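You operate a simulated robot arm through the tools that you are given. There is no shell and no other tool. Be economical: measure what you need, move in short steps, check, and stop when the job is done.

You run a simulated two-armed robot. Do the job below in one go: nothing can be reset, and whatever is moved stays where it is left.

Task
Put two of the grey stoppers from the bench beside the fridge on the bay five upper shelf. Stack the small jar marked "30" from the top of the wooden unit on top of the small jar labelled "60". Take the white bottle from the window end of the wooden unit and put it on the draining board. Take the silver tin marked "4" from the bay six upper shelf and leave it on top of the square plate. Put three of the test tubes from the tube rack on the shelf of the blue table. Pull the upper chest drawer open. Any order will do. Set down upright: white bottle, test tube.

It is judged by the outcome, as a careful person would: the job done as asked, and still so three seconds after it is handed in. It fails if anything else is knocked over, pushed out of place, dropped, spilled or broken. Lids that push on must go on centred and level and be pressed home; caps that screw on are set level and turned clockwise until they are tight.

Robot
Two 7-joint arms with two-finger parallel grippers on one trunk, on a base that drives. Base frame: it is fixed to the floor where the robot stands at the start and does not move with it; the origin is under the middle of the robot, x ahead of it, y to its left, z up; the surface under the hand at the start is at about z = 700. Units: mm, rad, N and s.
The left shoulder is at the start at [61, 101, 1009], the right one opposite. With the tool pointing down near the work surface each hand reaches from about 240 to 540 mm from the robot's upright axis, wherever it stands, measured 20 degrees to its own side. Places, roughly: bay five upper shelf (38x20 cm) [-1100, -1620, 480]; draining board [-2900, -200, 800]; grey stopper (4x4x4 cm) [300, 100, 700]; shelf of the blue table [-3000, -3000, 300]; silver tin [-750, 0, 500]; small jar [-1000, -750, 1000]; square plate (9x9x4 cm) [-2800, -3500, 800]; test tube (2x2x10 cm) [-1100, 100, 500]; upper chest drawer [-1100, -700, 600]; white bottle [-1000, 0, 1000]. Payload 2.4 kg a hand.
The tool frame of a hand sits at the grasp point between the pads (the TCP): z along the fingers, y along the line on which they close. The tips reach 24 mm beyond it. The gripper opens to 68 mm. The fingers are 17 mm wide and 10 mm thick; the gripper's body (40 by 70 mm) begins 41 mm behind the TCP.
Orientation is told as [roll, pitch, yaw] about the base's x, y, z axes, in that order, counted from this pose: with the fingers straight down and closing along the base's y, the tool's x points along the base's -x, its y along +y and its z along -z.

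Tools
- The arms move only by the tool arm_command. It takes "left_steps", "right_steps" or both (then of equal length, played together; a hand with none holds still); each is a list that holds one entry, the list of rows, each a list of 7 numbers: the shift along the base's x, y, z in units of 200 mm (1.0 is 200 mm), then the turn, a rotation vector about the base's x, y, z in units of 120 degrees (1.0 is 120 degrees), then the opening, from 0 (shut) to 1 (fully open). In form: [[[tx, ty, tz, rx, ry, rz, hand], ...]]. A call has 1 to 8 rows; each row is the pose to reach, as a shift and turn from the pose commanded when the call began. A call with a number of a shift or a turn outside -1 to 1 is refused whole. Each row takes 0.2 s and may step no farther than 50 mm and 0.15 rad from the row before; otherwise, or with a gripper value out of range, the whole call is refused. Where a pose cannot be reached the arm comes as near as it can. A force on the tool above 40 N (or 10 N above the force at the start of the call, whichever is more), or a blocked arm, ends the call early, and 0.2 s more pass. The fingers move at their own pace (about 72 mm/s each) and stop on an object; they squeeze with about 38 N. The grip force told is the motor's: it shows also when the fingers shut on nothing. Time passes only in rows, and 0.2 s behind the last, so rows that repeat a pose let the fingers close. The reply holds the time, the measured pose of the TCP, the force on the tool along the base axes, the opening and the grip force, in the units named above and with some noise, with the torque about the TCP (base axes, N m) and any sound that the robot's microphone picked up.
- Cameras (640 x 400 px; columns grow to the right, rows downward): "scene" is now at [119.8, -11.3, 1125.4]; the picture's right is [-0.20, -0.98, 0.00], its down [-0.91, 0.19, -0.36] and it looks along [0.35, -0.07, -0.93] (base axes); focal length 214 px, centre (320, 200). "left" rides on the left gripper at [84, -11, -75] in its tool frame; the picture's right is [0.13, 0.99, 0.00], its down [-0.60, 0.08, -0.79] and it looks along [-0.79, 0.10, 0.61] (tool axes); focal length 251 px, centre (320, 200). "right" rides on the right gripper at [84, 11, -75] in its tool frame; the picture's right is [-0.13, 0.99, 0.00], its down [-0.60, -0.08, -0.79] and it looks along [-0.79, -0.10, 0.61] (tool axes); focal length 251 px, centre (320, 200). There is no depth. A picture from a camera that has moved, and an enlarged one, comes with that camera's place and axes in the base frame and with its lens.
- get_image(camera): a new picture of that camera. It takes no simulated time.
- raise_lower(by): slides the trunk up (or, below 0, down) by that many mm; the arms and the scene camera ride with it, the base frame stays. It gives what a move gives, with no picture.
- base_move(legs): drives the robot by 1 to 6 legs, each [ahead, left, turn to the left] in mm, mm and rad, along the robot's own axes; the way and the turn of a leg run together, so that a leg with both is an arc; at most 1500 mm and 3.142 rad a leg. The arms and the cameras ride along, it lands a little off, and it stops where it bumps. It gives what a move gives.
- turn_head(pan, tilt): turns the head with the scene camera to pan (to the left, within 1.501 rad either way) and tilt (down, from -0.506 to 1.204), counted from straight ahead of the robot. It gives what a move gives.
- close_up(camera, box): a new picture of the part [left, top, right, bottom] of that camera's present view, enlarged. It takes no simulated time.
- close_job(): hands the job in; it is judged then, once.

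Go step by step. Nothing tells you exact positions but the pictures and the camera data: compare them with the known pose of the tool, close in by small moves and look again before you grip or let go. The budget is 493 turns and 244 pictures, counting those below and the enlarged ones. Unless the task says otherwise, let go and move clear before handing in.

The tools are called after "Emit:" by a JSON object that holds its "op" and its "data". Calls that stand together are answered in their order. arm_command: Moves the arms, as the interface text tells. Its arguments: {"type":"object","properties":{"left_steps":{"type":"array","items":{"type":"array","items":{"type":"array","items":{"type":"number"}}}},"right_steps":{"type":"array","items":{"type":"array","items":{"type":"array","items":{"type":"number"}}}}},"required":[]} The other tools are called the same way: raise_lower (by) slides the trunk up or down; base_move (legs) drives the base; turn_head (pan, tilt) turns the head that bears the scene camera; get_image (camera) takes a picture; close_up (camera, box) takes an enlarged picture of a part of a camera's view; close_job () hands the job in.

At the start:

```text
clock: 0.0
left_ee_pos: [217.7, 306.7, 953.8]
left_tcp_rot: [0.0, 0.001, 0.0]
left_ft_force: [-0.2, 0.2, 0.0]
left_torque: [0.0, -0.01, 0.02]
left_finger_gap: 68.0
left_grip_force: 0.0
right_ee_pos: [361.3, 28.9, 994.6]
right_tcp_rot: [0.002, -0.001, -0.001]
right_ft_force: [-0.1, 0.0, 0.1]
right_torque: [0.02, 0.05, 0.02]
right_finger_gap: 67.7
right_grip_force: 0.1
trunk travel left (down, up): [-225.0, 624.0]
robot x, y, heading: [-4.4, -2.8, -0.003]
head pan, tilt: [-0.204, 1.201]
```

scene: 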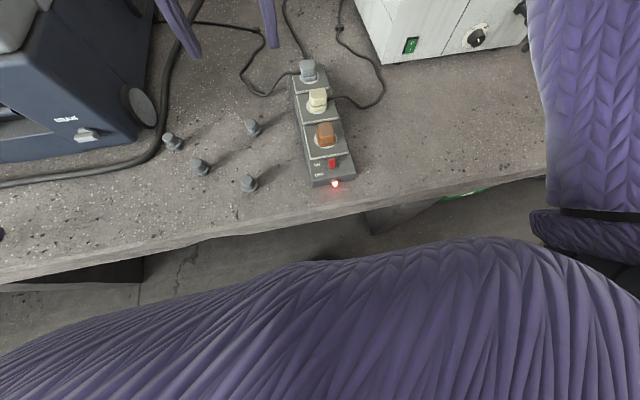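
right: 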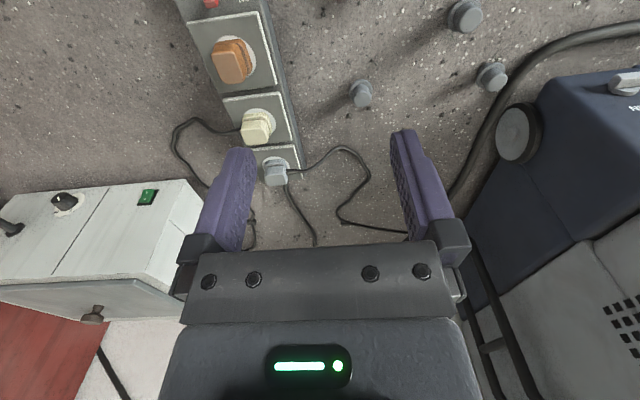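
left: 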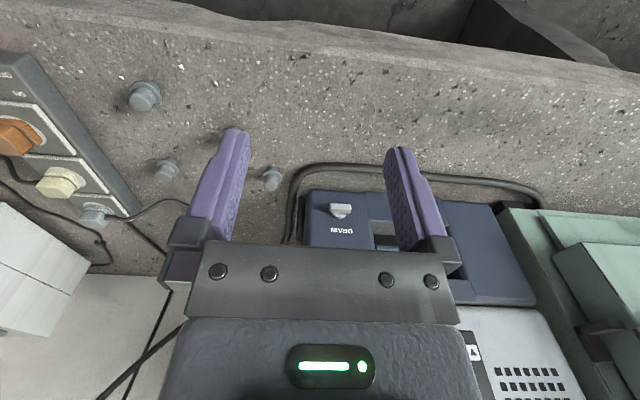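

Four grey stoppers stand on the bench ahead of me. I'll enlarge them and then take one with each hand.

Emit:
{"op": "close_up", "data": {"camera": "scene", "box": [140, 100, 300, 200]}}

Emit:
{"op": "close_up", "data": {"camera": "left", "box": [100, 60, 300, 200]}}

```text
4.00 times, centred on (220, 150) of scene
camera zoom: at [119.8, -11.3, 1125.4], right [-0.2, -0.98, 0.0], down [-0.91, 0.19, -0.36], along [0.35, -0.07, -0.93], focal length 858 px, centre (720, 400)
```

zoom: 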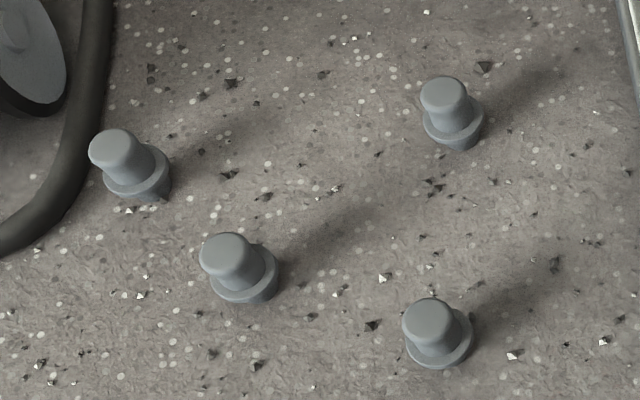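

```text
2.86 times, centred on (200, 130) of left
camera zoom: at [135.2, 297.3, 1029.1], right [-0.13, 0.99, 0.0], down [0.6, 0.08, 0.79], along [0.79, 0.1, -0.61], focal length 718 px, centre (663, 400)
```

zoom: 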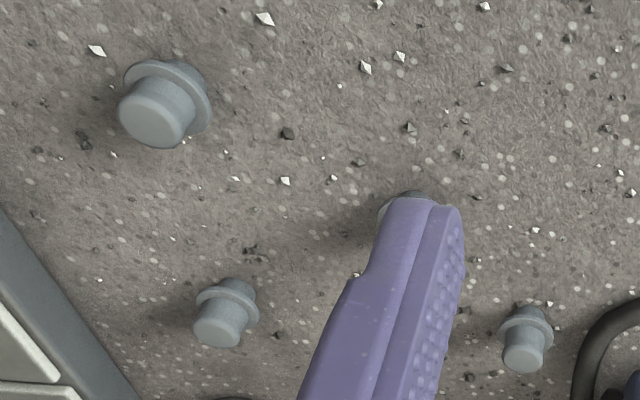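

I'll look around first, to learn how the shelf is reached before choosing how to grip the stoppers.

Emit:
{"op": "base_move", "data": {"legs": [[-150, 0, 0], [0, 0, 1.57]]}}

Emit:
{"op": "turn_head", "data": {"pan": 0.9, "tilt": 0.5}}

Emit:
{"op": "get_image", "data": {"camera": "scene"}}

Emit:
{"op": "base_move", "data": {"legs": [[0, 0, 1.57]]}}

Emit:
{"op": "get_image", "data": {"camera": "scene"}}

Emit:
{"op": "turn_head", "data": {"pan": -0.2, "tilt": 0.5}}

Emit:
{"op": "get_image", "data": {"camera": "scene"}}

```text
clock: 5.2
left_ee_pos: [-456.2, 215.6, 954.3]
left_tcp_rot: [-0.001, -0.001, 1.581]
left_ft_force: [0.0, -0.1, 1.1]
left_torque: [0.0, 0.0, 0.0]
left_finger_gap: 67.9
left_grip_force: 0.0
right_ee_pos: [-180.8, 360.5, 993.5]
right_tcp_rot: [-0.001, 0.0, 1.581]
right_ft_force: [0.7, 0.0, -0.2]
right_torque: [0.0, -0.01, 0.03]
right_finger_gap: 68.1
right_grip_force: 0.1
trunk travel left (down, up): [-225.0, 624.0]
robot x, y, heading: [-145.8, -1.2, 1.579]
head pan, tilt: [-0.204, 1.201]
```

```text
clock: 6.5
left_ee_pos: [-457.5, 215.8, 953.4]
left_tcp_rot: [0.0, 0.001, 1.582]
left_ft_force: [0.1, -0.7, 0.1]
left_torque: [0.02, -0.04, -0.01]
left_finger_gap: 67.9
left_grip_force: 0.0
right_ee_pos: [-179.8, 360.9, 993.8]
right_tcp_rot: [-0.001, -0.001, 1.581]
right_ft_force: [-0.2, 0.3, 0.8]
right_torque: [0.01, 0.03, 0.02]
right_finger_gap: 68.2
right_grip_force: 0.0
trunk travel left (down, up): [-225.0, 624.0]
robot x, y, heading: [-149.2, 0.7, 1.581]
head pan, tilt: [0.901, 0.499]
```

```text
238 pictures are left
camera scene: at [-220.8, 121.6, 1179.0], right [0.61, 0.79, 0.0], down [0.38, -0.29, -0.88], along [-0.69, 0.54, -0.48], focal length 214 px, centre (320, 200)
```

scene: 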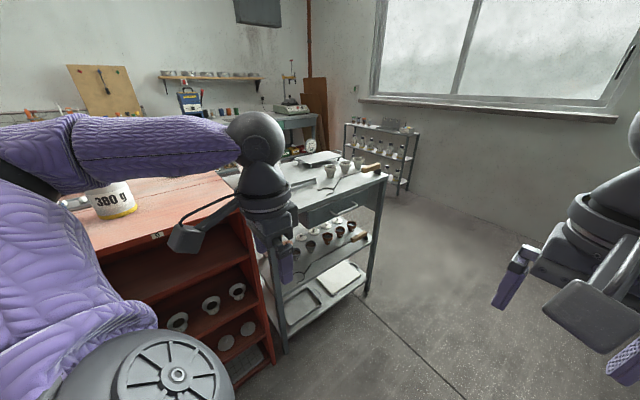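

```text
clock: 10.7
left_ee_pos: [-366.5, -306.8, 952.7]
left_tcp_rot: [0.001, 0.001, 3.141]
left_ft_force: [-0.1, -0.7, 0.0]
left_torque: [0.02, -0.01, -0.04]
left_finger_gap: 67.8
left_grip_force: 0.1
right_ee_pos: [-508.2, -27.1, 995.5]
right_tcp_rot: [0.001, -0.001, 3.139]
right_ft_force: [-0.6, -0.6, 0.0]
right_torque: [0.03, 0.02, 0.0]
right_finger_gap: 67.9
right_grip_force: 0.1
trunk travel left (down, up): [-225.0, 624.0]
robot x, y, heading: [-148.6, 1.8, 3.144]
head pan, tilt: [0.901, 0.499]
```

```text
237 pictures are left
camera scene: at [-270.6, -71.2, 1179.1], right [-0.78, 0.62, 0.0], down [0.3, 0.37, -0.88], along [-0.55, -0.69, -0.48], focal length 214 px, centre (320, 200)
```

scene: 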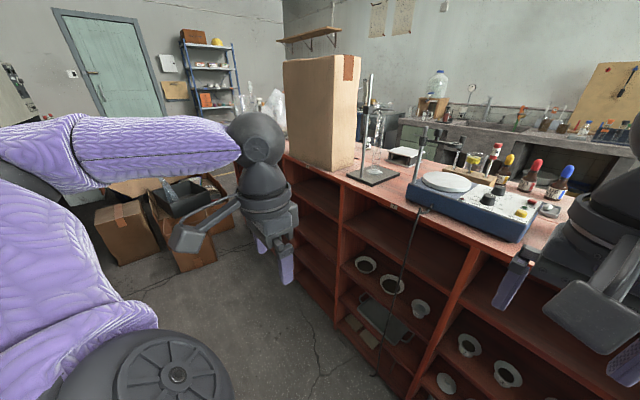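

```text
clock: 12.1
left_ee_pos: [-365.7, -307.5, 952.6]
left_tcp_rot: [0.0, 0.001, 3.14]
left_ft_force: [-0.2, 0.0, 0.0]
left_torque: [0.01, -0.02, -0.03]
left_finger_gap: 67.9
left_grip_force: 0.1
right_ee_pos: [-507.9, -27.2, 994.8]
right_tcp_rot: [0.001, 0.0, 3.14]
right_ft_force: [0.0, -0.7, 0.1]
right_torque: [0.0, 0.04, 0.03]
right_finger_gap: 68.1
right_grip_force: 0.0
trunk travel left (down, up): [-225.0, 624.0]
robot x, y, heading: [-145.9, -0.9, 3.144]
head pan, tilt: [-0.201, 0.499]
```

```text
236 pictures are left
camera scene: at [-303.0, 18.3, 1179.1], right [0.2, 0.98, 0.0], down [0.47, -0.1, -0.88], along [-0.86, 0.18, -0.48], focal length 214 px, centre (320, 200)
```

scene: 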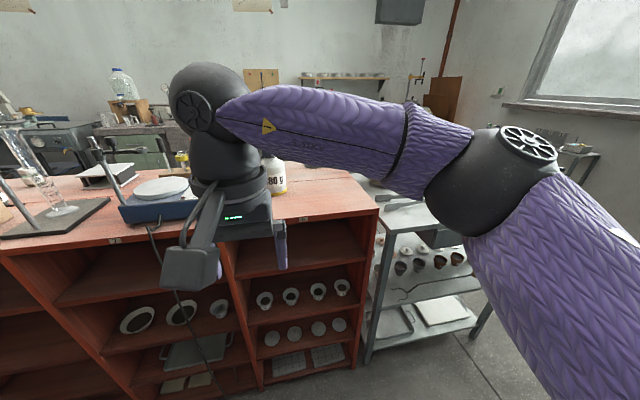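

Unit with labelled bays; I'll enlarge the labels and shelves.

Emit:
{"op": "close_up", "data": {"camera": "scene", "box": [0, 180, 400, 400]}}

Emit:
{"op": "turn_head", "data": {"pan": 0.5, "tilt": 0.45}}

Emit:
{"op": "get_image", "data": {"camera": "scene"}}

Emit:
{"op": "close_up", "data": {"camera": "scene", "box": [120, 50, 640, 375]}}

```text
1.60 times, centred on (200, 290) of scene
camera zoom: at [-303.0, 18.3, 1179.1], right [0.2, 0.98, 0.0], down [0.47, -0.1, -0.88], along [-0.86, 0.18, -0.48], focal length 343 px, centre (512, 56)
```

zoom: 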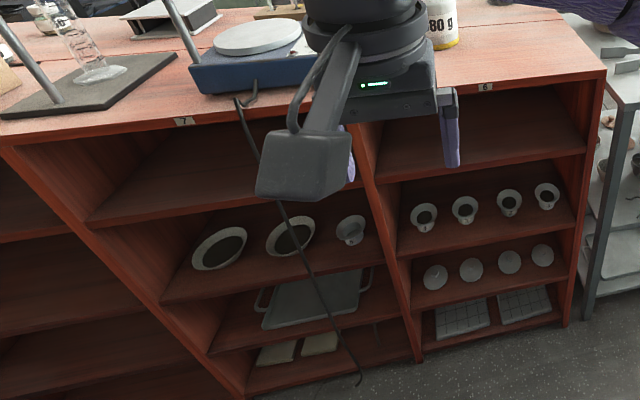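

```text
clock: 13.1
left_ee_pos: [-366.4, -305.9, 952.4]
left_tcp_rot: [-0.001, 0.001, 3.139]
left_ft_force: [-0.6, 0.3, 0.0]
left_torque: [-0.01, 0.01, 0.01]
left_finger_gap: 68.1
left_grip_force: 0.1
right_ee_pos: [-508.2, -28.5, 994.4]
right_tcp_rot: [0.001, 0.0, 3.137]
right_ft_force: [-0.7, -0.5, 0.2]
right_torque: [0.02, -0.01, -0.03]
right_finger_gap: 68.0
right_grip_force: 0.1
trunk travel left (down, up): [-225.0, 624.0]
robot x, y, heading: [-146.6, 2.0, 3.138]
head pan, tilt: [0.499, 0.45]
```

```text
234 pictures are left
camera scene: at [-294.7, -43.7, 1183.5], right [-0.48, 0.88, 0.0], down [0.38, 0.21, -0.9], along [-0.79, -0.43, -0.44], focal length 214 px, centre (320, 200)
```

scene: 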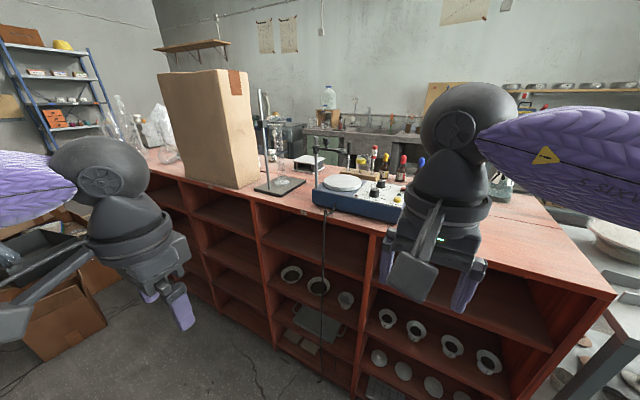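

```text
1.23 times, centred on (380, 212) of scene
camera zoom: at [-294.7, -43.7, 1183.5], right [-0.48, 0.88, 0.0], down [0.38, 0.21, -0.9], along [-0.79, -0.43, -0.44], focal length 264 px, centre (246, 185)
```

zoom: 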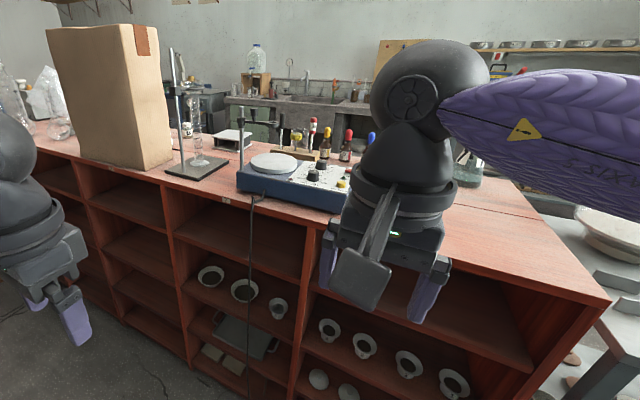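

Bay six faces me. I'll swing the right hand out to the side so the head sees the unit.

Emit:
{"op": "arm_command", "data": {"right_steps": [[[0.05, 0.22, 0, 0, 0, 0, 1], [0.1, 0.44, 0, 0, 0, 0, 1], [0.15, 0.66, 0, 0, 0, 0, 1], [0.2, 0.88, 0, 0, 0, 0, 1], [0.25, 1.0, 0, 0, 0, 0, 1]]]}}

Emit:
{"op": "turn_head", "data": {"pan": -0.1, "tilt": 0.7}}

Emit:
{"op": "get_image", "data": {"camera": "scene"}}

Emit:
{"op": "close_up", "data": {"camera": "scene", "box": [180, 60, 500, 260]}}

```text
clock: 14.3
left_ee_pos: [-365.3, -306.3, 953.8]
left_tcp_rot: [0.0, -0.001, 3.139]
left_ft_force: [0.2, 0.9, -0.4]
left_torque: [0.0, 0.0, 0.0]
left_finger_gap: 67.9
left_grip_force: 0.1
right_ee_pos: [-459.6, 171.1, 993.9]
right_tcp_rot: [-0.001, -0.001, 3.14]
right_ft_force: [0.3, -0.7, 0.3]
right_torque: [0.02, -0.03, 0.01]
right_finger_gap: 68.0
right_grip_force: 0.0
trunk travel left (down, up): [-225.0, 624.0]
robot x, y, heading: [-144.2, -1.2, 3.139]
head pan, tilt: [0.499, 0.45]
```

```text
clock: 15.3
left_ee_pos: [-366.3, -306.3, 952.3]
left_tcp_rot: [0.001, 0.001, 3.141]
left_ft_force: [-0.1, -0.3, -0.4]
left_torque: [0.01, -0.03, -0.05]
left_finger_gap: 68.0
left_grip_force: 0.0
right_ee_pos: [-460.6, 171.1, 993.7]
right_tcp_rot: [0.0, 0.001, 3.139]
right_ft_force: [-1.0, 0.0, -0.6]
right_torque: [0.0, 0.03, 0.0]
right_finger_gap: 68.0
right_grip_force: 0.1
trunk travel left (down, up): [-225.0, 624.0]
robot x, y, heading: [-146.2, 1.9, 3.136]
head pan, tilt: [-0.099, 0.7]
```

```text
232 pictures are left
camera scene: at [-298.4, 8.7, 1161.4], right [0.1, 0.99, 0.0], down [0.64, -0.06, -0.77], along [-0.76, 0.08, -0.64], focal length 214 px, centre (320, 200)
```

scene: 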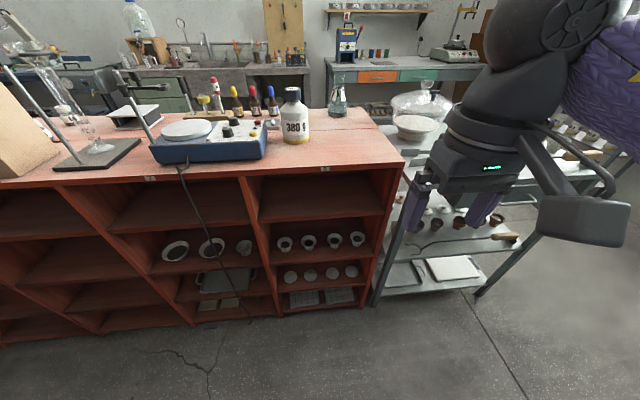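

```text
2.00 times, centred on (340, 160) of scene
camera zoom: at [-298.4, 8.7, 1161.4], right [0.1, 0.99, 0.0], down [0.64, -0.06, -0.77], along [-0.76, 0.08, -0.64], focal length 429 px, centre (280, 280)
```

zoom: 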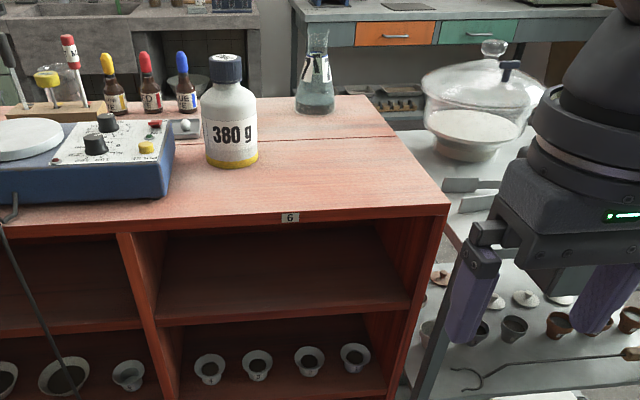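

The 380 g white bottle is in view. I'll enlarge the small items in bay six.

Emit:
{"op": "close_up", "data": {"camera": "scene", "box": [256, 215, 384, 315]}}

```text
4.00 times, centred on (320, 265) of scene
camera zoom: at [-298.4, 8.7, 1161.4], right [0.1, 0.99, 0.0], down [0.64, -0.06, -0.77], along [-0.76, 0.08, -0.64], focal length 858 px, centre (320, -60)
```

zoom: 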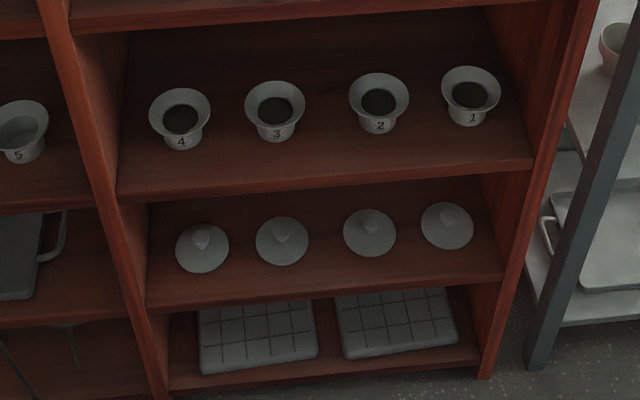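

Tins 4–1 sit in bay six, in the second compartment. I'll begin with the stoppers: turn back to the bench, tilt both hands about 60° and go in low, so the same tilt fits into the shelf later.

Emit:
{"op": "base_move", "data": {"legs": [[0, 0, -3.138]]}}

Emit:
{"op": "turn_head", "data": {"pan": 0.1, "tilt": 0.9}}

Emit:
{"op": "arm_command", "data": {"left_steps": [[[0.1, -0.02, -0.05, 0, -0.0625, 0, 1], [0.2, -0.05, -0.1, 0, -0.125, 0, 1], [0.3, -0.1, -0.15, 0, -0.1875, 0, 1], [0.4, -0.15, -0.2, 0, -0.25, 0, 1], [0.5, -0.2, -0.25, 0, -0.3125, 0, 1], [0.6, -0.25, -0.3, 0, -0.375, 0, 1], [0.7, -0.3, -0.35, 0, -0.4375, 0, 1], [0.8, -0.35, -0.4, 0, -0.5, 0, 1]]], "right_steps": [[[0.05, 0.0, -0.05, 0, -0.0625, 0, 1], [0.1, 0.05, -0.1, 0, -0.125, 0, 1], [0.15, 0.1, -0.15, 0, -0.1875, 0, 1], [0.2, 0.2, -0.2, 0, -0.25, 0, 1], [0.25, 0.3, -0.25, 0, -0.3125, 0, 1], [0.3, 0.4, -0.3, 0, -0.375, 0, 1], [0.35, 0.5, -0.35, 0, -0.4375, 0, 1], [0.4, 0.6, -0.4, 0, -0.5, 0, 1]]]}}

Emit:
{"op": "get_image", "data": {"camera": "scene"}}

Emit:
{"op": "get_image", "data": {"camera": "left"}}

Emit:
{"op": "get_image", "data": {"camera": "right"}}

```text
clock: 23.0
left_ee_pos: [55.0, 317.7, 954.6]
left_tcp_rot: [-0.001, -0.001, 0.047]
left_ft_force: [1.0, -0.7, 0.3]
left_torque: [-0.02, 0.02, 0.01]
left_finger_gap: 67.9
left_grip_force: 0.1
right_ee_pos: [173.8, -155.3, 993.5]
right_tcp_rot: [0.001, -0.001, 0.048]
right_ft_force: [0.2, -0.4, -1.1]
right_torque: [0.01, 0.01, 0.02]
right_finger_gap: 67.8
right_grip_force: 0.0
trunk travel left (down, up): [-225.0, 624.0]
robot x, y, heading: [-149.2, -0.5, 0.048]
head pan, tilt: [-0.099, 0.7]
```

```text
clock: 23.7
left_ee_pos: [55.2, 316.3, 954.0]
left_tcp_rot: [0.001, 0.0, 0.048]
left_ft_force: [0.9, -1.3, -0.1]
left_torque: [-0.02, 0.04, -0.01]
left_finger_gap: 68.0
left_grip_force: 0.0
right_ee_pos: [172.9, -155.7, 994.1]
right_tcp_rot: [0.001, 0.001, 0.046]
right_ft_force: [0.8, 0.3, 0.4]
right_torque: [0.02, 0.01, 0.0]
right_finger_gap: 68.0
right_grip_force: 0.0
trunk travel left (down, up): [-225.0, 624.0]
robot x, y, heading: [-148.6, -0.8, 0.05]
head pan, tilt: [0.099, 0.901]
```

```text
clock: 25.5
left_ee_pos: [217.7, 247.2, 875.0]
left_tcp_rot: [-0.087, -1.046, 0.097]
left_ft_force: [-0.1, 0.9, 0.1]
left_torque: [0.04, 0.04, -0.01]
left_finger_gap: 68.0
left_grip_force: 0.1
left hand out of reach, approached as far as the arm can: row 5, 6, 7
right_ee_pos: [256.2, -33.7, 913.8]
right_tcp_rot: [-0.076, -1.046, 0.092]
right_ft_force: [0.4, -0.2, -0.3]
right_torque: [0.03, 0.0, -0.02]
right_finger_gap: 68.0
right_grip_force: 0.1
trunk travel left (down, up): [-225.0, 624.0]
robot x, y, heading: [-146.3, 0.0, 0.046]
head pan, tilt: [0.099, 0.901]
```

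```text
229 pictures are left
camera scene: at [-7.7, 14.1, 1145.2], right [0.15, -0.99, 0.0], down [-0.78, -0.11, -0.62], along [0.61, 0.09, -0.78], focal length 214 px, centre (320, 200)
```

scene: 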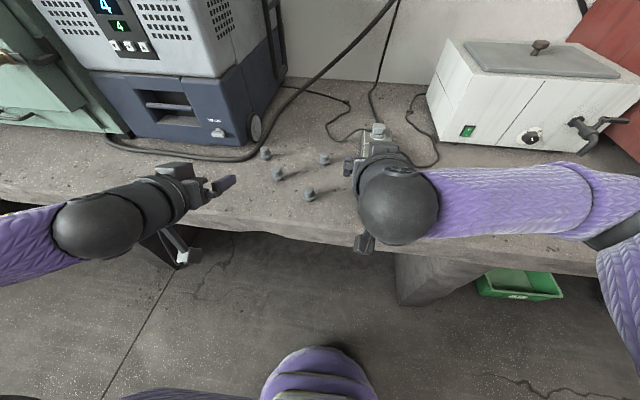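

```text
228 pictures are left
camera left: at [112.0, 233.2, 841.4], right [-0.09, 0.98, -0.15], down [-0.39, 0.11, 0.92], along [0.92, 0.14, 0.37], focal length 251 px, centre (320, 200)
```

left: 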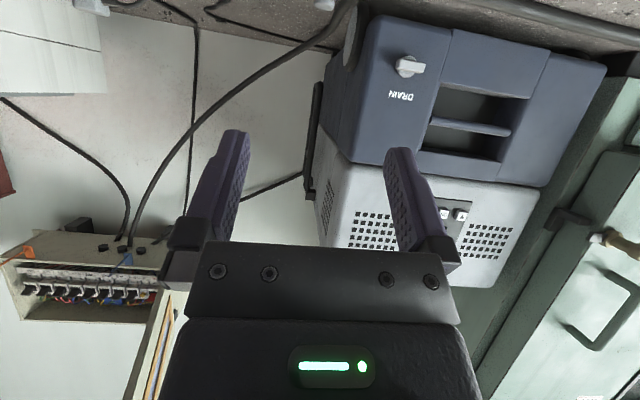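

```text
227 pictures are left
camera right: at [147.5, -26.4, 878.5], right [0.04, 1.0, 0.07], down [-0.38, -0.05, 0.92], along [0.92, -0.07, 0.38], focal length 251 px, centre (320, 200)
```

right: 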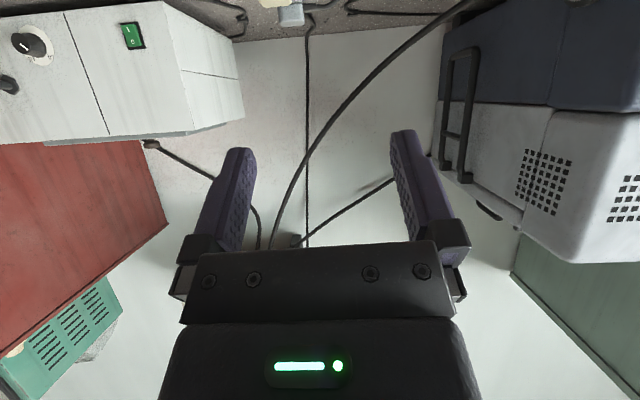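

The wrist camera hangs below the hand when tilted, which would hit bench and shelf. I'll try turning both wrists half a turn about the finger axis so the cameras sit on top.

Emit:
{"op": "arm_command", "data": {"left_steps": [[[0, 0, 0, 0.0541, 0, -0.03125, 1], [0, 0, 0, 0.1083, 0, -0.0625, 1], [0, 0, 0, 0.1624, 0, -0.09375, 1], [0, 0, 0, 0.2165, 0, -0.125, 1], [0, 0, 0, 0.2706, 0, -0.15625, 1], [0, 0, 0, 0.3248, 0, -0.1875, 1], [0, 0, 0, 0.3789, 0, -0.21875, 1], [0, 0, 0, 0.433, 0, -0.25, 1]]], "right_steps": [[[0, 0, 0, -0.0541, 0, 0.03125, 1], [0, 0, 0, -0.1083, 0, 0.0625, 1], [0, 0, 0, -0.1624, 0, 0.09375, 1], [0, 0, 0, -0.2165, 0, 0.125, 1], [0, 0, 0, -0.2706, 0, 0.15625, 1], [0, 0, 0, -0.3248, 0, 0.1875, 1], [0, 0, 0, -0.3789, 0, 0.21875, 1], [0, 0, 0, -0.433, 0, 0.25, 1]]]}}

Emit:
{"op": "arm_command", "data": {"left_steps": [[[0, 0, 0, 0.0541, 0, -0.03125, 1], [0, 0, 0, 0.1083, 0, -0.0625, 1], [0, 0, 0, 0.1624, 0, -0.09375, 1], [0, 0, 0, 0.2165, 0, -0.125, 1], [0, 0, 0, 0.2706, 0, -0.15625, 1], [0, 0, 0, 0.3248, 0, -0.1875, 1], [0, 0, 0, 0.3789, 0, -0.21875, 1], [0, 0, 0, 0.433, 0, -0.25, 1]]], "right_steps": [[[0, 0, 0, -0.0541, 0, 0.03125, 1], [0, 0, 0, -0.1083, 0, 0.0625, 1], [0, 0, 0, -0.1624, 0, 0.09375, 1], [0, 0, 0, -0.2165, 0, 0.125, 1], [0, 0, 0, -0.2706, 0, 0.15625, 1], [0, 0, 0, -0.3248, 0, 0.1875, 1], [0, 0, 0, -0.3789, 0, 0.21875, 1], [0, 0, 0, -0.433, 0, 0.25, 1]]]}}

```text
clock: 27.3
left_ee_pos: [217.5, 246.4, 874.8]
left_tcp_rot: [0.971, -0.485, -1.261]
left_ft_force: [0.7, 0.1, 0.6]
left_torque: [-0.02, 0.0, -0.01]
left_finger_gap: 68.1
left_grip_force: 0.0
right_ee_pos: [253.6, -35.1, 913.9]
right_tcp_rot: [-0.992, -0.407, 1.318]
right_ft_force: [-0.1, 0.2, 0.1]
right_torque: [-0.05, 0.02, -0.01]
right_finger_gap: 68.1
right_grip_force: 0.0
trunk travel left (down, up): [-225.0, 624.0]
robot x, y, heading: [-149.1, -1.2, 0.049]
head pan, tilt: [0.099, 0.901]
```

```text
clock: 29.1
left_ee_pos: [217.0, 247.2, 873.4]
left_tcp_rot: [0.993, 0.41, -1.825]
left_ft_force: [0.0, 0.2, 0.9]
left_torque: [0.02, -0.02, 0.01]
left_finger_gap: 68.2
left_grip_force: 0.0
right_ee_pos: [253.7, -35.4, 912.4]
right_tcp_rot: [-0.968, 0.489, 1.882]
right_ft_force: [-0.7, 0.0, 0.3]
right_torque: [0.0, 0.04, 0.01]
right_finger_gap: 68.1
right_grip_force: 0.1
trunk travel left (down, up): [-225.0, 624.0]
robot x, y, heading: [-147.8, -0.1, 0.044]
head pan, tilt: [0.099, 0.901]
```

No reach trouble so far; the last third follows.

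Emit:
{"op": "arm_command", "data": {"left_steps": [[[0, 0, 0, 0.0541, 0, -0.03125, 1], [0, 0, 0, 0.1083, 0, -0.0625, 1], [0, 0, 0, 0.1624, 0, -0.09375, 1], [0, 0, 0, 0.2165, 0, -0.125, 1], [0, 0, 0, 0.2706, 0, -0.15625, 1], [0, 0, 0, 0.3248, 0, -0.1875, 1], [0, 0, 0, 0.3789, 0, -0.21875, 1], [0, 0, 0, 0.433, 0, -0.25, 1]]], "right_steps": [[[0, 0, 0, -0.0541, 0, 0.03125, 1], [0, 0, 0, -0.1083, 0, 0.0625, 1], [0, 0, 0, -0.1624, 0, 0.09375, 1], [0, 0, 0, -0.2165, 0, 0.125, 1], [0, 0, 0, -0.2706, 0, 0.15625, 1], [0, 0, 0, -0.3248, 0, 0.1875, 1], [0, 0, 0, -0.3789, 0, 0.21875, 1], [0, 0, 0, -0.433, 0, 0.25, 1]]]}}

Emit:
{"op": "get_image", "data": {"camera": "left"}}

Emit:
{"op": "get_image", "data": {"camera": "right"}}

```text
clock: 30.9
left_ee_pos: [216.8, 247.1, 873.0]
left_tcp_rot: [0.077, 1.044, -3.053]
left_ft_force: [0.2, -0.2, 0.0]
left_torque: [0.01, 0.02, 0.01]
left_finger_gap: 68.0
left_grip_force: 0.0
right_ee_pos: [204.6, -31.9, 888.5]
right_tcp_rot: [-0.182, 0.973, 2.939]
right_ft_force: [0.5, 0.8, -0.2]
right_torque: [0.0, -0.01, 0.03]
right_finger_gap: 68.1
right_grip_force: 0.0
right hand out of reach, approached as far as the arm can: row 4, 5, 6, 7, 8
trunk travel left (down, up): [-225.0, 624.0]
robot x, y, heading: [-148.8, -1.8, 0.049]
head pan, tilt: [0.099, 0.901]
```

```text
226 pictures are left
camera left: at [194.5, 263.3, 983.2], right [0.09, -0.98, 0.15], down [-0.99, -0.1, -0.12], along [0.14, -0.14, -0.98], focal length 251 px, centre (320, 200)
```

left: 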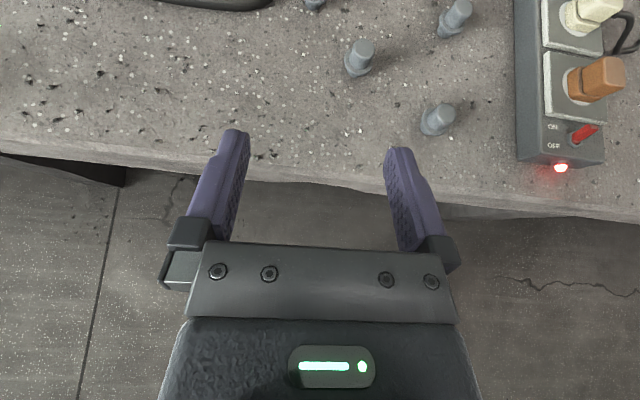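

```text
225 pictures are left
camera right: at [187.2, -53.1, 998.8], right [-0.12, -0.97, -0.21], down [-0.99, 0.14, -0.05], along [0.08, 0.2, -0.98], focal length 251 px, centre (320, 200)
```

right: 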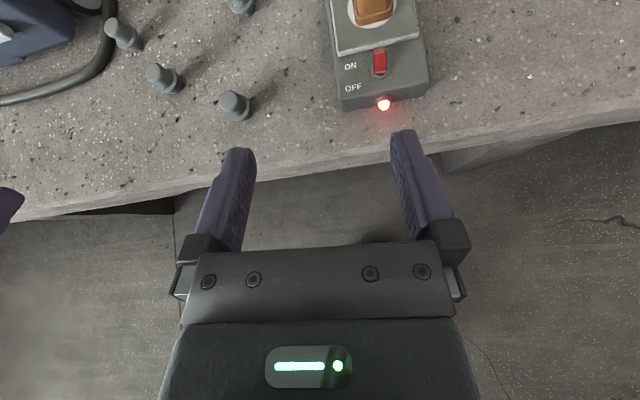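

Both cameras now look down from above. I'll bring both hands to pre-grasp points about 80 mm short of their stoppers.

Emit:
{"op": "arm_command", "data": {"left_steps": [[[0.13, -0.06, -0.12, 0, 0, 0, 1], [0.26, -0.12, -0.24, 0, 0, 0, 1], [0.39, -0.18, -0.36, 0, 0, 0, 1], [0.525, -0.255, -0.485, 0, 0, 0, 1], [0.525, -0.255, -0.485, 0, 0, 0, 1]]], "right_steps": [[[0.0, 0.13, -0.14, 0, 0, 0, 1], [0, 0.26, -0.28, 0, 0, 0, 1], [0.01, 0.39, -0.42, 0, 0, 0, 1], [0.02, 0.52, -0.56, 0, 0, 0, 1], [0.02, 0.645, -0.69, 0, 0, 0, 1]]]}}

Emit:
{"op": "get_image", "data": {"camera": "left"}}

Emit:
{"op": "get_image", "data": {"camera": "right"}}

```text
clock: 32.1
left_ee_pos: [319.9, 194.7, 779.1]
left_tcp_rot: [0.082, 1.044, -3.048]
left_ft_force: [0.8, 0.5, -0.3]
left_torque: [0.01, -0.03, 0.02]
left_finger_gap: 68.0
left_grip_force: 0.1
right_ee_pos: [186.3, -25.6, 837.3]
right_tcp_rot: [-0.198, 1.032, 2.941]
right_ft_force: [-0.3, -0.4, 0.5]
right_torque: [0.01, -0.01, 0.02]
right_finger_gap: 68.0
right_grip_force: 0.1
right hand out of reach, approached as far as the arm can: row 1, 2, 3, 4, 5
trunk travel left (down, up): [-225.0, 624.0]
robot x, y, heading: [-146.8, 4.7, 0.044]
head pan, tilt: [0.099, 0.901]
```

```text
224 pictures are left
camera left: at [297.8, 211.0, 888.6], right [0.09, -0.98, 0.15], down [-0.99, -0.11, -0.12], along [0.14, -0.14, -0.98], focal length 251 px, centre (320, 200)
```

left: 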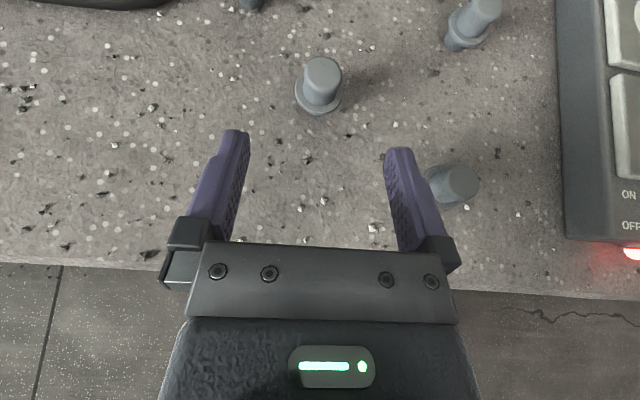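

```text
223 pictures are left
camera right: at [163.4, -47.2, 946.6], right [-0.09, -0.97, -0.21], down [-0.99, 0.12, -0.11], along [0.13, 0.2, -0.97], focal length 251 px, centre (320, 200)
```

right: 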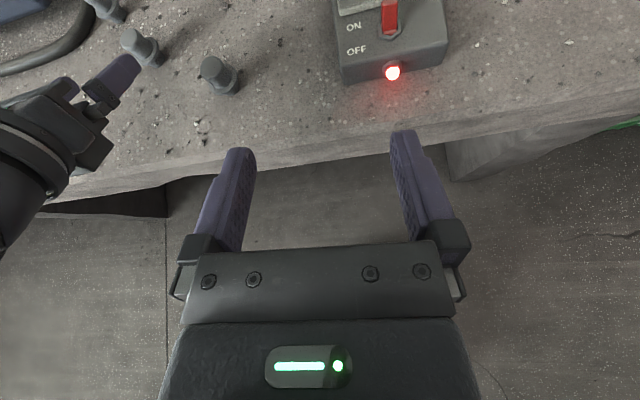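

The left hand is lined up; I'll close in and grip with it. The right hand can't hold that pose so near the midline, so I'll shift the base for it afterwards.

Emit:
{"op": "arm_command", "data": {"left_steps": [[[0.18, 0.005, -0.11, 0, 0, 0, 1], [0.355, 0.005, -0.215, 0, 0, 0, 1], [0.355, 0.005, -0.215, 0, 0, 0, 1]]]}}

Emit:
{"op": "get_image", "data": {"camera": "left"}}

Emit:
{"op": "close_up", "data": {"camera": "scene", "box": [200, 100, 360, 200]}}

```text
clock: 32.9
left_ee_pos: [392.5, 195.5, 733.9]
left_tcp_rot: [0.082, 1.045, -3.048]
left_ft_force: [0.0, 0.9, -0.3]
left_torque: [-0.02, -0.05, 0.0]
left_finger_gap: 67.8
left_grip_force: 0.0
right_ee_pos: [187.2, -27.0, 838.6]
right_tcp_rot: [-0.201, 1.03, 2.941]
right_ft_force: [-1.4, 0.4, 0.4]
right_torque: [0.0, -0.01, 0.01]
right_finger_gap: 67.9
right_grip_force: 0.1
trunk travel left (down, up): [-225.0, 624.0]
robot x, y, heading: [-147.2, -0.3, 0.044]
head pan, tilt: [0.099, 0.901]
```

```text
222 pictures are left
camera left: at [370.2, 211.2, 845.0], right [0.09, -0.98, 0.15], down [-0.99, -0.11, -0.12], along [0.14, -0.14, -0.98], focal length 251 px, centre (320, 200)
```

left: 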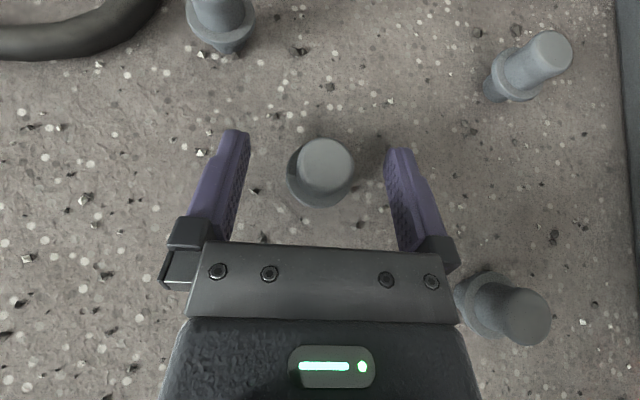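

```text
4.00 times, centred on (280, 150) of scene
camera zoom: at [-7.5, 14.1, 1145.2], right [0.15, -0.99, 0.0], down [-0.78, -0.11, -0.62], along [0.61, 0.09, -0.78], focal length 858 px, centre (480, 400)
```

zoom: 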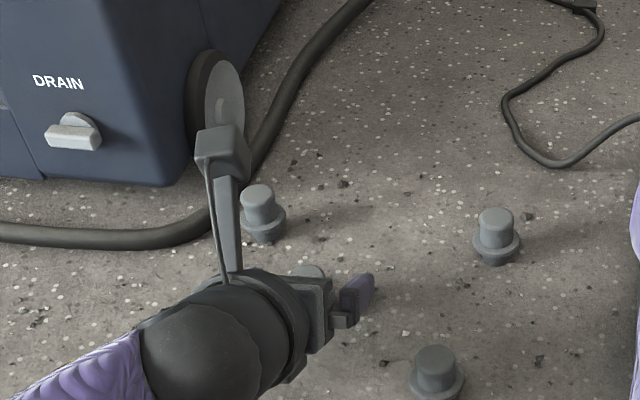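

The knob sits between the finger tips. I'll rise 3 mm, close, then lift.

Emit:
{"op": "arm_command", "data": {"left_steps": [[[0, 0, 0.015, 0, 0, 0, 0.6], [0, 0, 0.015, 0, 0, 0, 0.2], [0, 0, 0.015, 0, 0, 0, 0], [0, 0, 0.015, 0, 0, 0, 0]]]}}

Emit:
{"op": "arm_command", "data": {"left_steps": [[[0, 0, 0.2, 0, 0, 0, 0], [0, 0, 0.4, 0, 0, 0, 0], [0, 0, 0.55, 0, 0, 0, 0]]]}}

Emit:
{"op": "get_image", "data": {"camera": "left"}}

```text
clock: 33.9
left_ee_pos: [392.1, 197.6, 738.0]
left_tcp_rot: [0.082, 1.05, -3.046]
left_ft_force: [4.8, 3.6, 10.0]
left_torque: [0.23, -0.28, 0.01]
left_finger_gap: 23.9
left_grip_force: 37.9
right_ee_pos: [186.4, -25.2, 838.2]
right_tcp_rot: [-0.203, 1.031, 2.939]
right_ft_force: [0.0, -0.1, 0.0]
right_torque: [0.0, 0.01, 0.0]
right_finger_gap: 68.2
right_grip_force: 0.0
trunk travel left (down, up): [-225.0, 624.0]
robot x, y, heading: [-146.4, 3.0, 0.051]
head pan, tilt: [0.099, 0.901]
```

```text
clock: 34.7
left_ee_pos: [391.6, 198.3, 848.7]
left_tcp_rot: [0.08, 1.043, -3.048]
left_ft_force: [-0.6, 0.0, -0.5]
left_torque: [0.01, 0.0, 0.0]
left_finger_gap: 23.6
left_grip_force: 37.4
right_ee_pos: [186.7, -25.8, 838.6]
right_tcp_rot: [-0.202, 1.03, 2.938]
right_ft_force: [-0.2, -0.2, 0.0]
right_torque: [0.02, 0.0, -0.01]
right_finger_gap: 67.9
right_grip_force: 0.1
trunk travel left (down, up): [-225.0, 624.0]
robot x, y, heading: [-149.7, -1.8, 0.048]
head pan, tilt: [0.099, 0.901]
```

```text
220 pictures are left
camera left: at [369.8, 213.8, 959.4], right [0.09, -0.98, 0.15], down [-0.99, -0.11, -0.12], along [0.14, -0.14, -0.98], focal length 251 px, centre (320, 200)
```

left: 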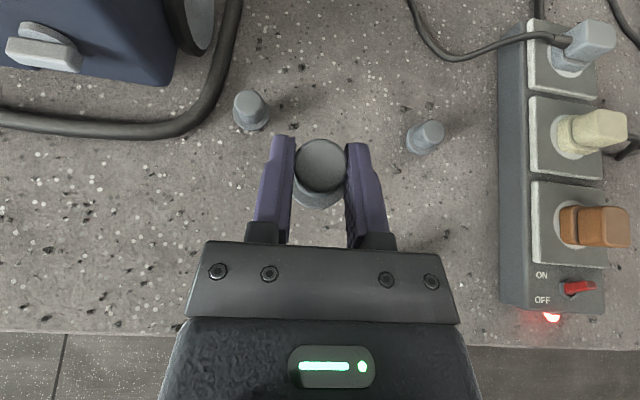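

The left stopper is held. Next I'll pull the left hand back and shift the base left so the right hand can take the nearest stopper.

Emit:
{"op": "arm_command", "data": {"left_steps": [[[-0.2, 0, 0.1, 0, 0, 0, 0], [-0.4, 0, 0.2, 0, 0, 0, 0], [-0.5, 0, 0.2, 0, 0, 0, 0]]]}}

Emit:
{"op": "base_move", "data": {"legs": [[0, 230, -0.048]]}}

Emit:
{"op": "arm_command", "data": {"right_steps": [[[0, 0, 0, 0, 0, 0, 1]]]}}

Emit:
{"op": "get_image", "data": {"camera": "right"}}

```text
clock: 35.5
left_ee_pos: [292.1, 199.8, 887.7]
left_tcp_rot: [0.083, 1.045, -3.047]
left_ft_force: [-1.0, 0.4, -0.1]
left_torque: [0.04, -0.01, 0.03]
left_finger_gap: 23.2
left_grip_force: 37.8
right_ee_pos: [186.4, -25.5, 837.7]
right_tcp_rot: [-0.2, 1.031, 2.939]
right_ft_force: [0.2, -0.1, 0.1]
right_torque: [-0.02, 0.01, -0.03]
right_finger_gap: 68.0
right_grip_force: 0.1
trunk travel left (down, up): [-225.0, 624.0]
robot x, y, heading: [-149.5, 0.1, 0.051]
head pan, tilt: [0.099, 0.901]
```

```text
clock: 37.2
left_ee_pos: [294.9, 410.5, 887.0]
left_tcp_rot: [0.084, 1.046, -3.091]
left_ft_force: [0.7, -0.7, 0.3]
left_torque: [0.0, 0.03, -0.03]
left_finger_gap: 23.7
left_grip_force: 38.2
right_ee_pos: [178.9, 191.5, 838.7]
right_tcp_rot: [-0.203, 1.031, 2.895]
right_ft_force: [0.4, 0.1, -0.5]
right_torque: [-0.03, -0.02, 0.0]
right_finger_gap: 68.0
right_grip_force: 0.0
trunk travel left (down, up): [-225.0, 624.0]
robot x, y, heading: [-151.7, 230.1, 0.003]
head pan, tilt: [0.099, 0.901]
```

```text
clock: 37.6
left_ee_pos: [295.5, 410.1, 888.3]
left_tcp_rot: [0.083, 1.043, -3.09]
left_ft_force: [0.2, 1.1, -0.5]
left_torque: [0.0, 0.0, 0.04]
left_finger_gap: 23.6
left_grip_force: 38.0
right_ee_pos: [180.0, 190.9, 839.2]
right_tcp_rot: [-0.205, 1.03, 2.889]
right_ft_force: [-0.5, 0.0, -0.6]
right_torque: [0.01, 0.02, -0.01]
right_finger_gap: 68.0
right_grip_force: 0.1
trunk travel left (down, up): [-225.0, 624.0]
robot x, y, heading: [-151.6, 232.0, 0.006]
head pan, tilt: [0.099, 0.901]
```

```text
219 pictures are left
camera right: at [155.5, 169.8, 947.2], right [-0.14, -0.97, -0.21], down [-0.98, 0.16, -0.11], along [0.14, 0.2, -0.97], focal length 251 px, centre (320, 200)
```

right: 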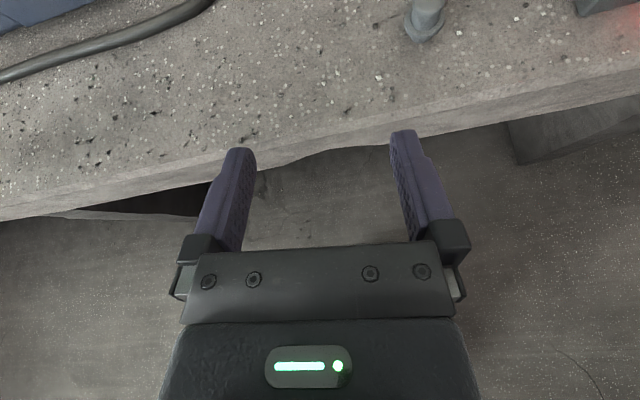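

I'll bring the right hand to its pre-grasp point and level its roll.

Emit:
{"op": "arm_command", "data": {"right_steps": [[[0.11, -0.1, -0.05, 0, 0, 0, 1], [0.21, -0.2, -0.12, -0.02, 0, 0.01, 1], [0.32, -0.34, -0.22, -0.035, 0, 0.02, 1], [0.41, -0.47, -0.315, -0.05, 0, 0.029, 1], [0.41, -0.47, -0.315, -0.05, 0, 0.029, 1]]]}}

Emit:
{"op": "get_image", "data": {"camera": "right"}}

```text
clock: 38.8
left_ee_pos: [295.0, 410.9, 887.8]
left_tcp_rot: [0.081, 1.046, -3.091]
left_ft_force: [0.3, 1.5, 0.1]
left_torque: [-0.01, -0.02, -0.06]
left_finger_gap: 23.7
left_grip_force: 37.6
right_ee_pos: [179.8, 186.0, 846.1]
right_tcp_rot: [-0.184, 1.036, 2.907]
right_ft_force: [0.5, -0.2, -0.2]
right_torque: [0.0, 0.01, 0.0]
right_finger_gap: 67.8
right_grip_force: 0.0
right hand out of reach, approached as far as the arm can: row 1, 2, 3, 4, 5
trunk travel left (down, up): [-225.0, 624.0]
robot x, y, heading: [-152.6, 229.6, 0.001]
head pan, tilt: [0.099, 0.901]
```

```text
218 pictures are left
camera right: at [156.5, 167.2, 955.3], right [-0.14, -0.97, -0.2], down [-0.98, 0.16, -0.11], along [0.14, 0.18, -0.97], focal length 251 px, centre (320, 200)
```

right: 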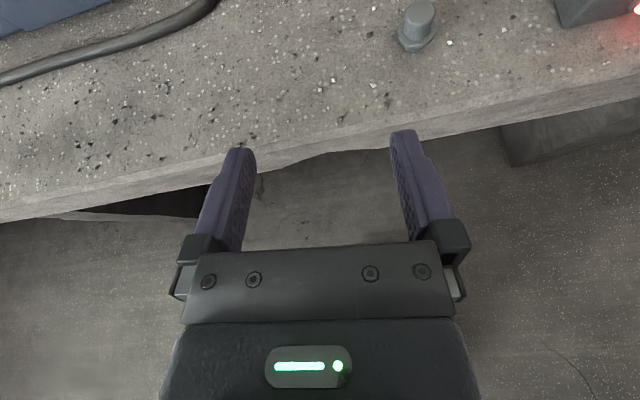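

The right wrist is at a limit. I'll unwind it, move the hand well to the right, then redo the turn there.

Emit:
{"op": "arm_command", "data": {"right_steps": [[[0, 0, 0.05, 0.0541, 0, -0.03125, 1], [0, -0.05, 0.1, 0.1083, 0, -0.0625, 1], [0, -0.1, 0.15, 0.1624, 0, -0.09375, 1], [0, -0.2, 0.2, 0.2165, 0, -0.125, 1], [0.05, -0.3, 0.25, 0.2706, 0, -0.15625, 1], [0.1, -0.4, 0.3, 0.3248, 0, -0.1875, 1], [0.15, -0.55, 0.3, 0.3789, 0, -0.21875, 1], [0.2, -0.7, 0.3, 0.433, 0, -0.25, 1]]]}}

```text
clock: 40.6
left_ee_pos: [294.3, 412.1, 887.7]
left_tcp_rot: [0.082, 1.046, -3.091]
left_ft_force: [-0.8, -0.1, -1.0]
left_torque: [0.01, -0.02, 0.03]
left_finger_gap: 23.6
left_grip_force: 37.9
right_ee_pos: [240.9, 82.5, 886.6]
right_tcp_rot: [-0.99, 0.351, 1.785]
right_ft_force: [-0.7, -0.4, -0.1]
right_torque: [-0.01, 0.04, 0.02]
right_finger_gap: 68.1
right_grip_force: 0.0
right hand out of reach, approached as far as the arm can: row 2, 3, 4, 5, 6, 7, 8
trunk travel left (down, up): [-225.0, 624.0]
robot x, y, heading: [-153.8, 233.8, 0.003]
head pan, tilt: [0.099, 0.901]
```

Emit:
{"op": "arm_command", "data": {"right_steps": [[[0, 0, 0, 0, 0, 0, 1], [0, -0.15, 0, 0, 0, 0, 1], [0, -0.3, 0, 0, 0, 0, 1]]]}}

```text
clock: 41.4
left_ee_pos: [293.6, 412.0, 886.9]
left_tcp_rot: [0.08, 1.043, -3.092]
left_ft_force: [-0.2, -0.1, -0.6]
left_torque: [0.02, 0.0, -0.02]
left_finger_gap: 23.6
left_grip_force: 38.2
right_ee_pos: [237.9, 80.0, 873.7]
right_tcp_rot: [-0.991, 0.353, 1.785]
right_ft_force: [0.5, 0.5, 1.2]
right_torque: [-0.03, 0.03, -0.05]
right_finger_gap: 68.3
right_grip_force: 0.2
right hand out of reach, approached as far as the arm can: row 2, 3
trunk travel left (down, up): [-225.0, 624.0]
robot x, y, heading: [-153.1, 229.2, 0.002]
head pan, tilt: [0.099, 0.901]
```

I'll unwind the right wrist fully to its start style, then retrace the left arm's working path in mirror image.

Emit:
{"op": "arm_command", "data": {"right_steps": [[[0, 0, 0, 0.0541, 0, -0.03125, 1], [0, 0, 0, 0.1083, 0, -0.0625, 1], [0, 0, 0, 0.1624, 0, -0.09375, 1], [0, 0, 0, 0.2165, 0, -0.125, 1], [0, 0, 0, 0.2706, 0, -0.15625, 1], [0, 0, 0, 0.3248, 0, -0.1875, 1], [0, 0, 0, 0.3789, 0, -0.21875, 1], [0, 0, 0, 0.433, 0, -0.25, 1]]]}}

Emit:
{"op": "arm_command", "data": {"right_steps": [[[0, 0, 0, 0.0541, 0, -0.03125, 1], [0, 0, 0, 0.1083, 0, -0.0625, 1], [0, 0, 0, 0.1624, 0, -0.09375, 1], [0, 0, 0, 0.2165, 0, -0.125, 1], [0, 0, 0, 0.2706, 0, -0.15625, 1], [0, 0, 0, 0.3248, 0, -0.1875, 1], [0, 0, 0, 0.3789, 0, -0.21875, 1], [0, 0, 0, 0.433, 0, -0.25, 1]]]}}

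Emit:
{"op": "arm_command", "data": {"right_steps": [[[-0.1, -0.05, 0.1, 0, 0.0625, 0, 1], [-0.2, -0.15, 0.2, 0, 0.125, 0, 1], [-0.3, -0.25, 0.3, 0, 0.1875, 0, 1], [-0.3, -0.4, 0.35, 0, 0.25, 0, 1], [-0.3, -0.55, 0.4, 0, 0.3125, 0, 1], [-0.3, -0.7, 0.4, 0, 0.375, 0, 1], [-0.3, -0.8, 0.4, 0, 0.4375, 0, 1], [-0.3, -0.9, 0.4, 0, 0.5, 0, 1]]]}}

```text
clock: 43.2
left_ee_pos: [293.6, 410.8, 887.8]
left_tcp_rot: [0.083, 1.042, -3.092]
left_ft_force: [-1.1, 0.3, -0.5]
left_torque: [-0.02, 0.0, 0.0]
left_finger_gap: 23.6
left_grip_force: 37.7
right_ee_pos: [238.0, 80.8, 873.2]
right_tcp_rot: [-0.93, -0.542, 1.219]
right_ft_force: [-0.1, 1.0, -0.4]
right_torque: [-0.02, -0.02, 0.03]
right_finger_gap: 68.1
right_grip_force: 0.1
trunk travel left (down, up): [-225.0, 624.0]
robot x, y, heading: [-148.8, 228.4, 0.006]
head pan, tilt: [0.099, 0.901]
```

```text
clock: 45.0
left_ee_pos: [294.6, 411.0, 887.8]
left_tcp_rot: [0.08, 1.047, -3.09]
left_ft_force: [-0.3, -0.3, -0.4]
left_torque: [-0.03, 0.0, -0.02]
left_finger_gap: 23.5
left_grip_force: 37.7
right_ee_pos: [238.7, 81.7, 877.2]
right_tcp_rot: [0.208, -1.03, -0.223]
right_ft_force: [-0.3, -0.3, 1.0]
right_torque: [-0.03, 0.01, -0.03]
right_finger_gap: 68.0
right_grip_force: 0.0
right hand out of reach, approached as far as the arm can: row 7, 8
trunk travel left (down, up): [-225.0, 624.0]
robot x, y, heading: [-155.2, 230.5, 0.003]
head pan, tilt: [0.099, 0.901]
```

```text
clock: 46.8
left_ee_pos: [295.4, 409.5, 888.0]
left_tcp_rot: [0.08, 1.045, -3.092]
left_ft_force: [0.0, -0.4, -1.1]
left_torque: [-0.03, 0.0, 0.0]
left_finger_gap: 23.6
left_grip_force: 37.8
right_ee_pos: [179.3, -97.2, 955.7]
right_tcp_rot: [0.02, 0.003, -0.109]
right_ft_force: [0.9, 0.7, -0.4]
right_torque: [0.01, -0.02, 0.01]
right_finger_gap: 68.0
right_grip_force: 0.2
right hand out of reach, approached as far as the arm can: row 1, 2, 3
trunk travel left (down, up): [-225.0, 624.0]
robot x, y, heading: [-152.6, 231.2, 0.003]
head pan, tilt: [0.099, 0.901]
```

Emit:
{"op": "arm_command", "data": {"right_steps": [[[0.02, 0.05, -0.05, 0, -0.0625, 0, 1], [0.04, 0.1, -0.1, 0, -0.125, 0, 1], [0.06, 0.15, -0.15, 0, -0.1875, 0, 1], [0.08, 0.2, -0.2, 0, -0.25, 0, 1], [0.1, 0.25, -0.25, 0, -0.3125, 0, 1], [0.12, 0.3, -0.3, 0, -0.375, 0, 1], [0.14, 0.35, -0.35, 0, -0.4375, 0, 1], [0.16, 0.4, -0.4, 0, -0.5, 0, 1]]]}}

Emit:
{"op": "arm_command", "data": {"right_steps": [[[0, 0, 0, -0.0541, 0, 0.03125, 1], [0, 0, 0, -0.1083, 0, 0.0625, 1], [0, 0, 0, -0.1624, 0, 0.09375, 1], [0, 0, 0, -0.2165, 0, 0.125, 1], [0, 0, 0, -0.2706, 0, 0.15625, 1], [0, 0, 0, -0.3248, 0, 0.1875, 1], [0, 0, 0, -0.3789, 0, 0.21875, 1], [0, 0, 0, -0.433, 0, 0.25, 1]]]}}

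Emit:
{"op": "arm_command", "data": {"right_steps": [[[0, 0, 0, -0.0541, 0, 0.03125, 1], [0, 0, 0, -0.1083, 0, 0.0625, 1], [0, 0, 0, -0.1624, 0, 0.09375, 1], [0, 0, 0, -0.2165, 0, 0.125, 1], [0, 0, 0, -0.2706, 0, 0.15625, 1], [0, 0, 0, -0.3248, 0, 0.1875, 1], [0, 0, 0, -0.3789, 0, 0.21875, 1], [0, 0, 0, -0.433, 0, 0.25, 1]]]}}

Emit:
{"op": "arm_command", "data": {"right_steps": [[[0, 0, 0, -0.0541, 0, 0.03125, 1], [0, 0, 0, -0.1083, 0, 0.0625, 1], [0, 0, 0, -0.1624, 0, 0.09375, 1], [0, 0, 0, -0.2165, 0, 0.125, 1], [0, 0, 0, -0.2706, 0, 0.15625, 1], [0, 0, 0, -0.3248, 0, 0.1875, 1], [0, 0, 0, -0.3789, 0, 0.21875, 1], [0, 0, 0, -0.433, 0, 0.25, 1]]]}}

```text
clock: 48.6
left_ee_pos: [294.0, 410.0, 887.8]
left_tcp_rot: [0.082, 1.045, -3.091]
left_ft_force: [0.4, -0.9, -0.1]
left_torque: [0.03, 0.02, -0.01]
left_finger_gap: 23.7
left_grip_force: 37.8
right_ee_pos: [214.5, -20.5, 875.3]
right_tcp_rot: [0.211, -1.036, -0.22]
right_ft_force: [-1.0, 0.3, -1.2]
right_torque: [-0.03, -0.01, -0.02]
right_finger_gap: 68.1
right_grip_force: 0.1
right hand out of reach, approached as far as the arm can: row 8
trunk travel left (down, up): [-225.0, 624.0]
robot x, y, heading: [-151.6, 227.7, 0.002]
head pan, tilt: [0.099, 0.901]
```

```text
clock: 50.4
left_ee_pos: [293.9, 410.9, 887.4]
left_tcp_rot: [0.08, 1.047, -3.092]
left_ft_force: [0.2, -0.1, -0.1]
left_torque: [0.0, 0.01, 0.01]
left_finger_gap: 23.7
left_grip_force: 38.5
right_ee_pos: [214.7, -21.0, 876.4]
right_tcp_rot: [-0.932, -0.537, 1.22]
right_ft_force: [-0.1, -0.3, 0.5]
right_torque: [0.02, 0.0, 0.01]
right_finger_gap: 67.8
right_grip_force: 0.1
trunk travel left (down, up): [-225.0, 624.0]
robot x, y, heading: [-153.4, 233.1, 0.005]
head pan, tilt: [0.099, 0.901]
```

```text
clock: 52.2
left_ee_pos: [294.0, 411.9, 887.6]
left_tcp_rot: [0.078, 1.044, -3.091]
left_ft_force: [0.1, -0.1, -0.4]
left_torque: [0.02, 0.03, 0.01]
left_finger_gap: 23.5
left_grip_force: 37.8
right_ee_pos: [235.1, 11.4, 918.4]
right_tcp_rot: [-0.98, 0.353, 1.785]
right_ft_force: [0.5, -0.6, 0.0]
right_torque: [-0.02, -0.02, 0.02]
right_finger_gap: 67.9
right_grip_force: 0.0
right hand out of reach, approached as far as the arm can: row 4, 5, 6, 7, 8
trunk travel left (down, up): [-225.0, 624.0]
robot x, y, heading: [-152.5, 227.2, 0.002]
head pan, tilt: [0.099, 0.901]
```

```text
clock: 54.0
left_ee_pos: [294.9, 410.1, 887.6]
left_tcp_rot: [0.082, 1.045, -3.092]
left_ft_force: [0.4, 0.3, 0.1]
left_torque: [-0.02, -0.04, -0.01]
left_finger_gap: 23.4
left_grip_force: 37.7
right_ee_pos: [239.8, 29.9, 916.1]
right_tcp_rot: [-0.881, 0.596, 1.93]
right_ft_force: [0.5, -0.3, -0.5]
right_torque: [-0.03, 0.03, 0.0]
right_finger_gap: 68.0
right_grip_force: 0.1
right hand out of reach, approached as far as the arm can: row 1, 2, 3, 4, 5, 6, 7, 8
trunk travel left (down, up): [-225.0, 624.0]
robot x, y, heading: [-155.1, 229.9, 0.001]
head pan, tilt: [0.099, 0.901]
```

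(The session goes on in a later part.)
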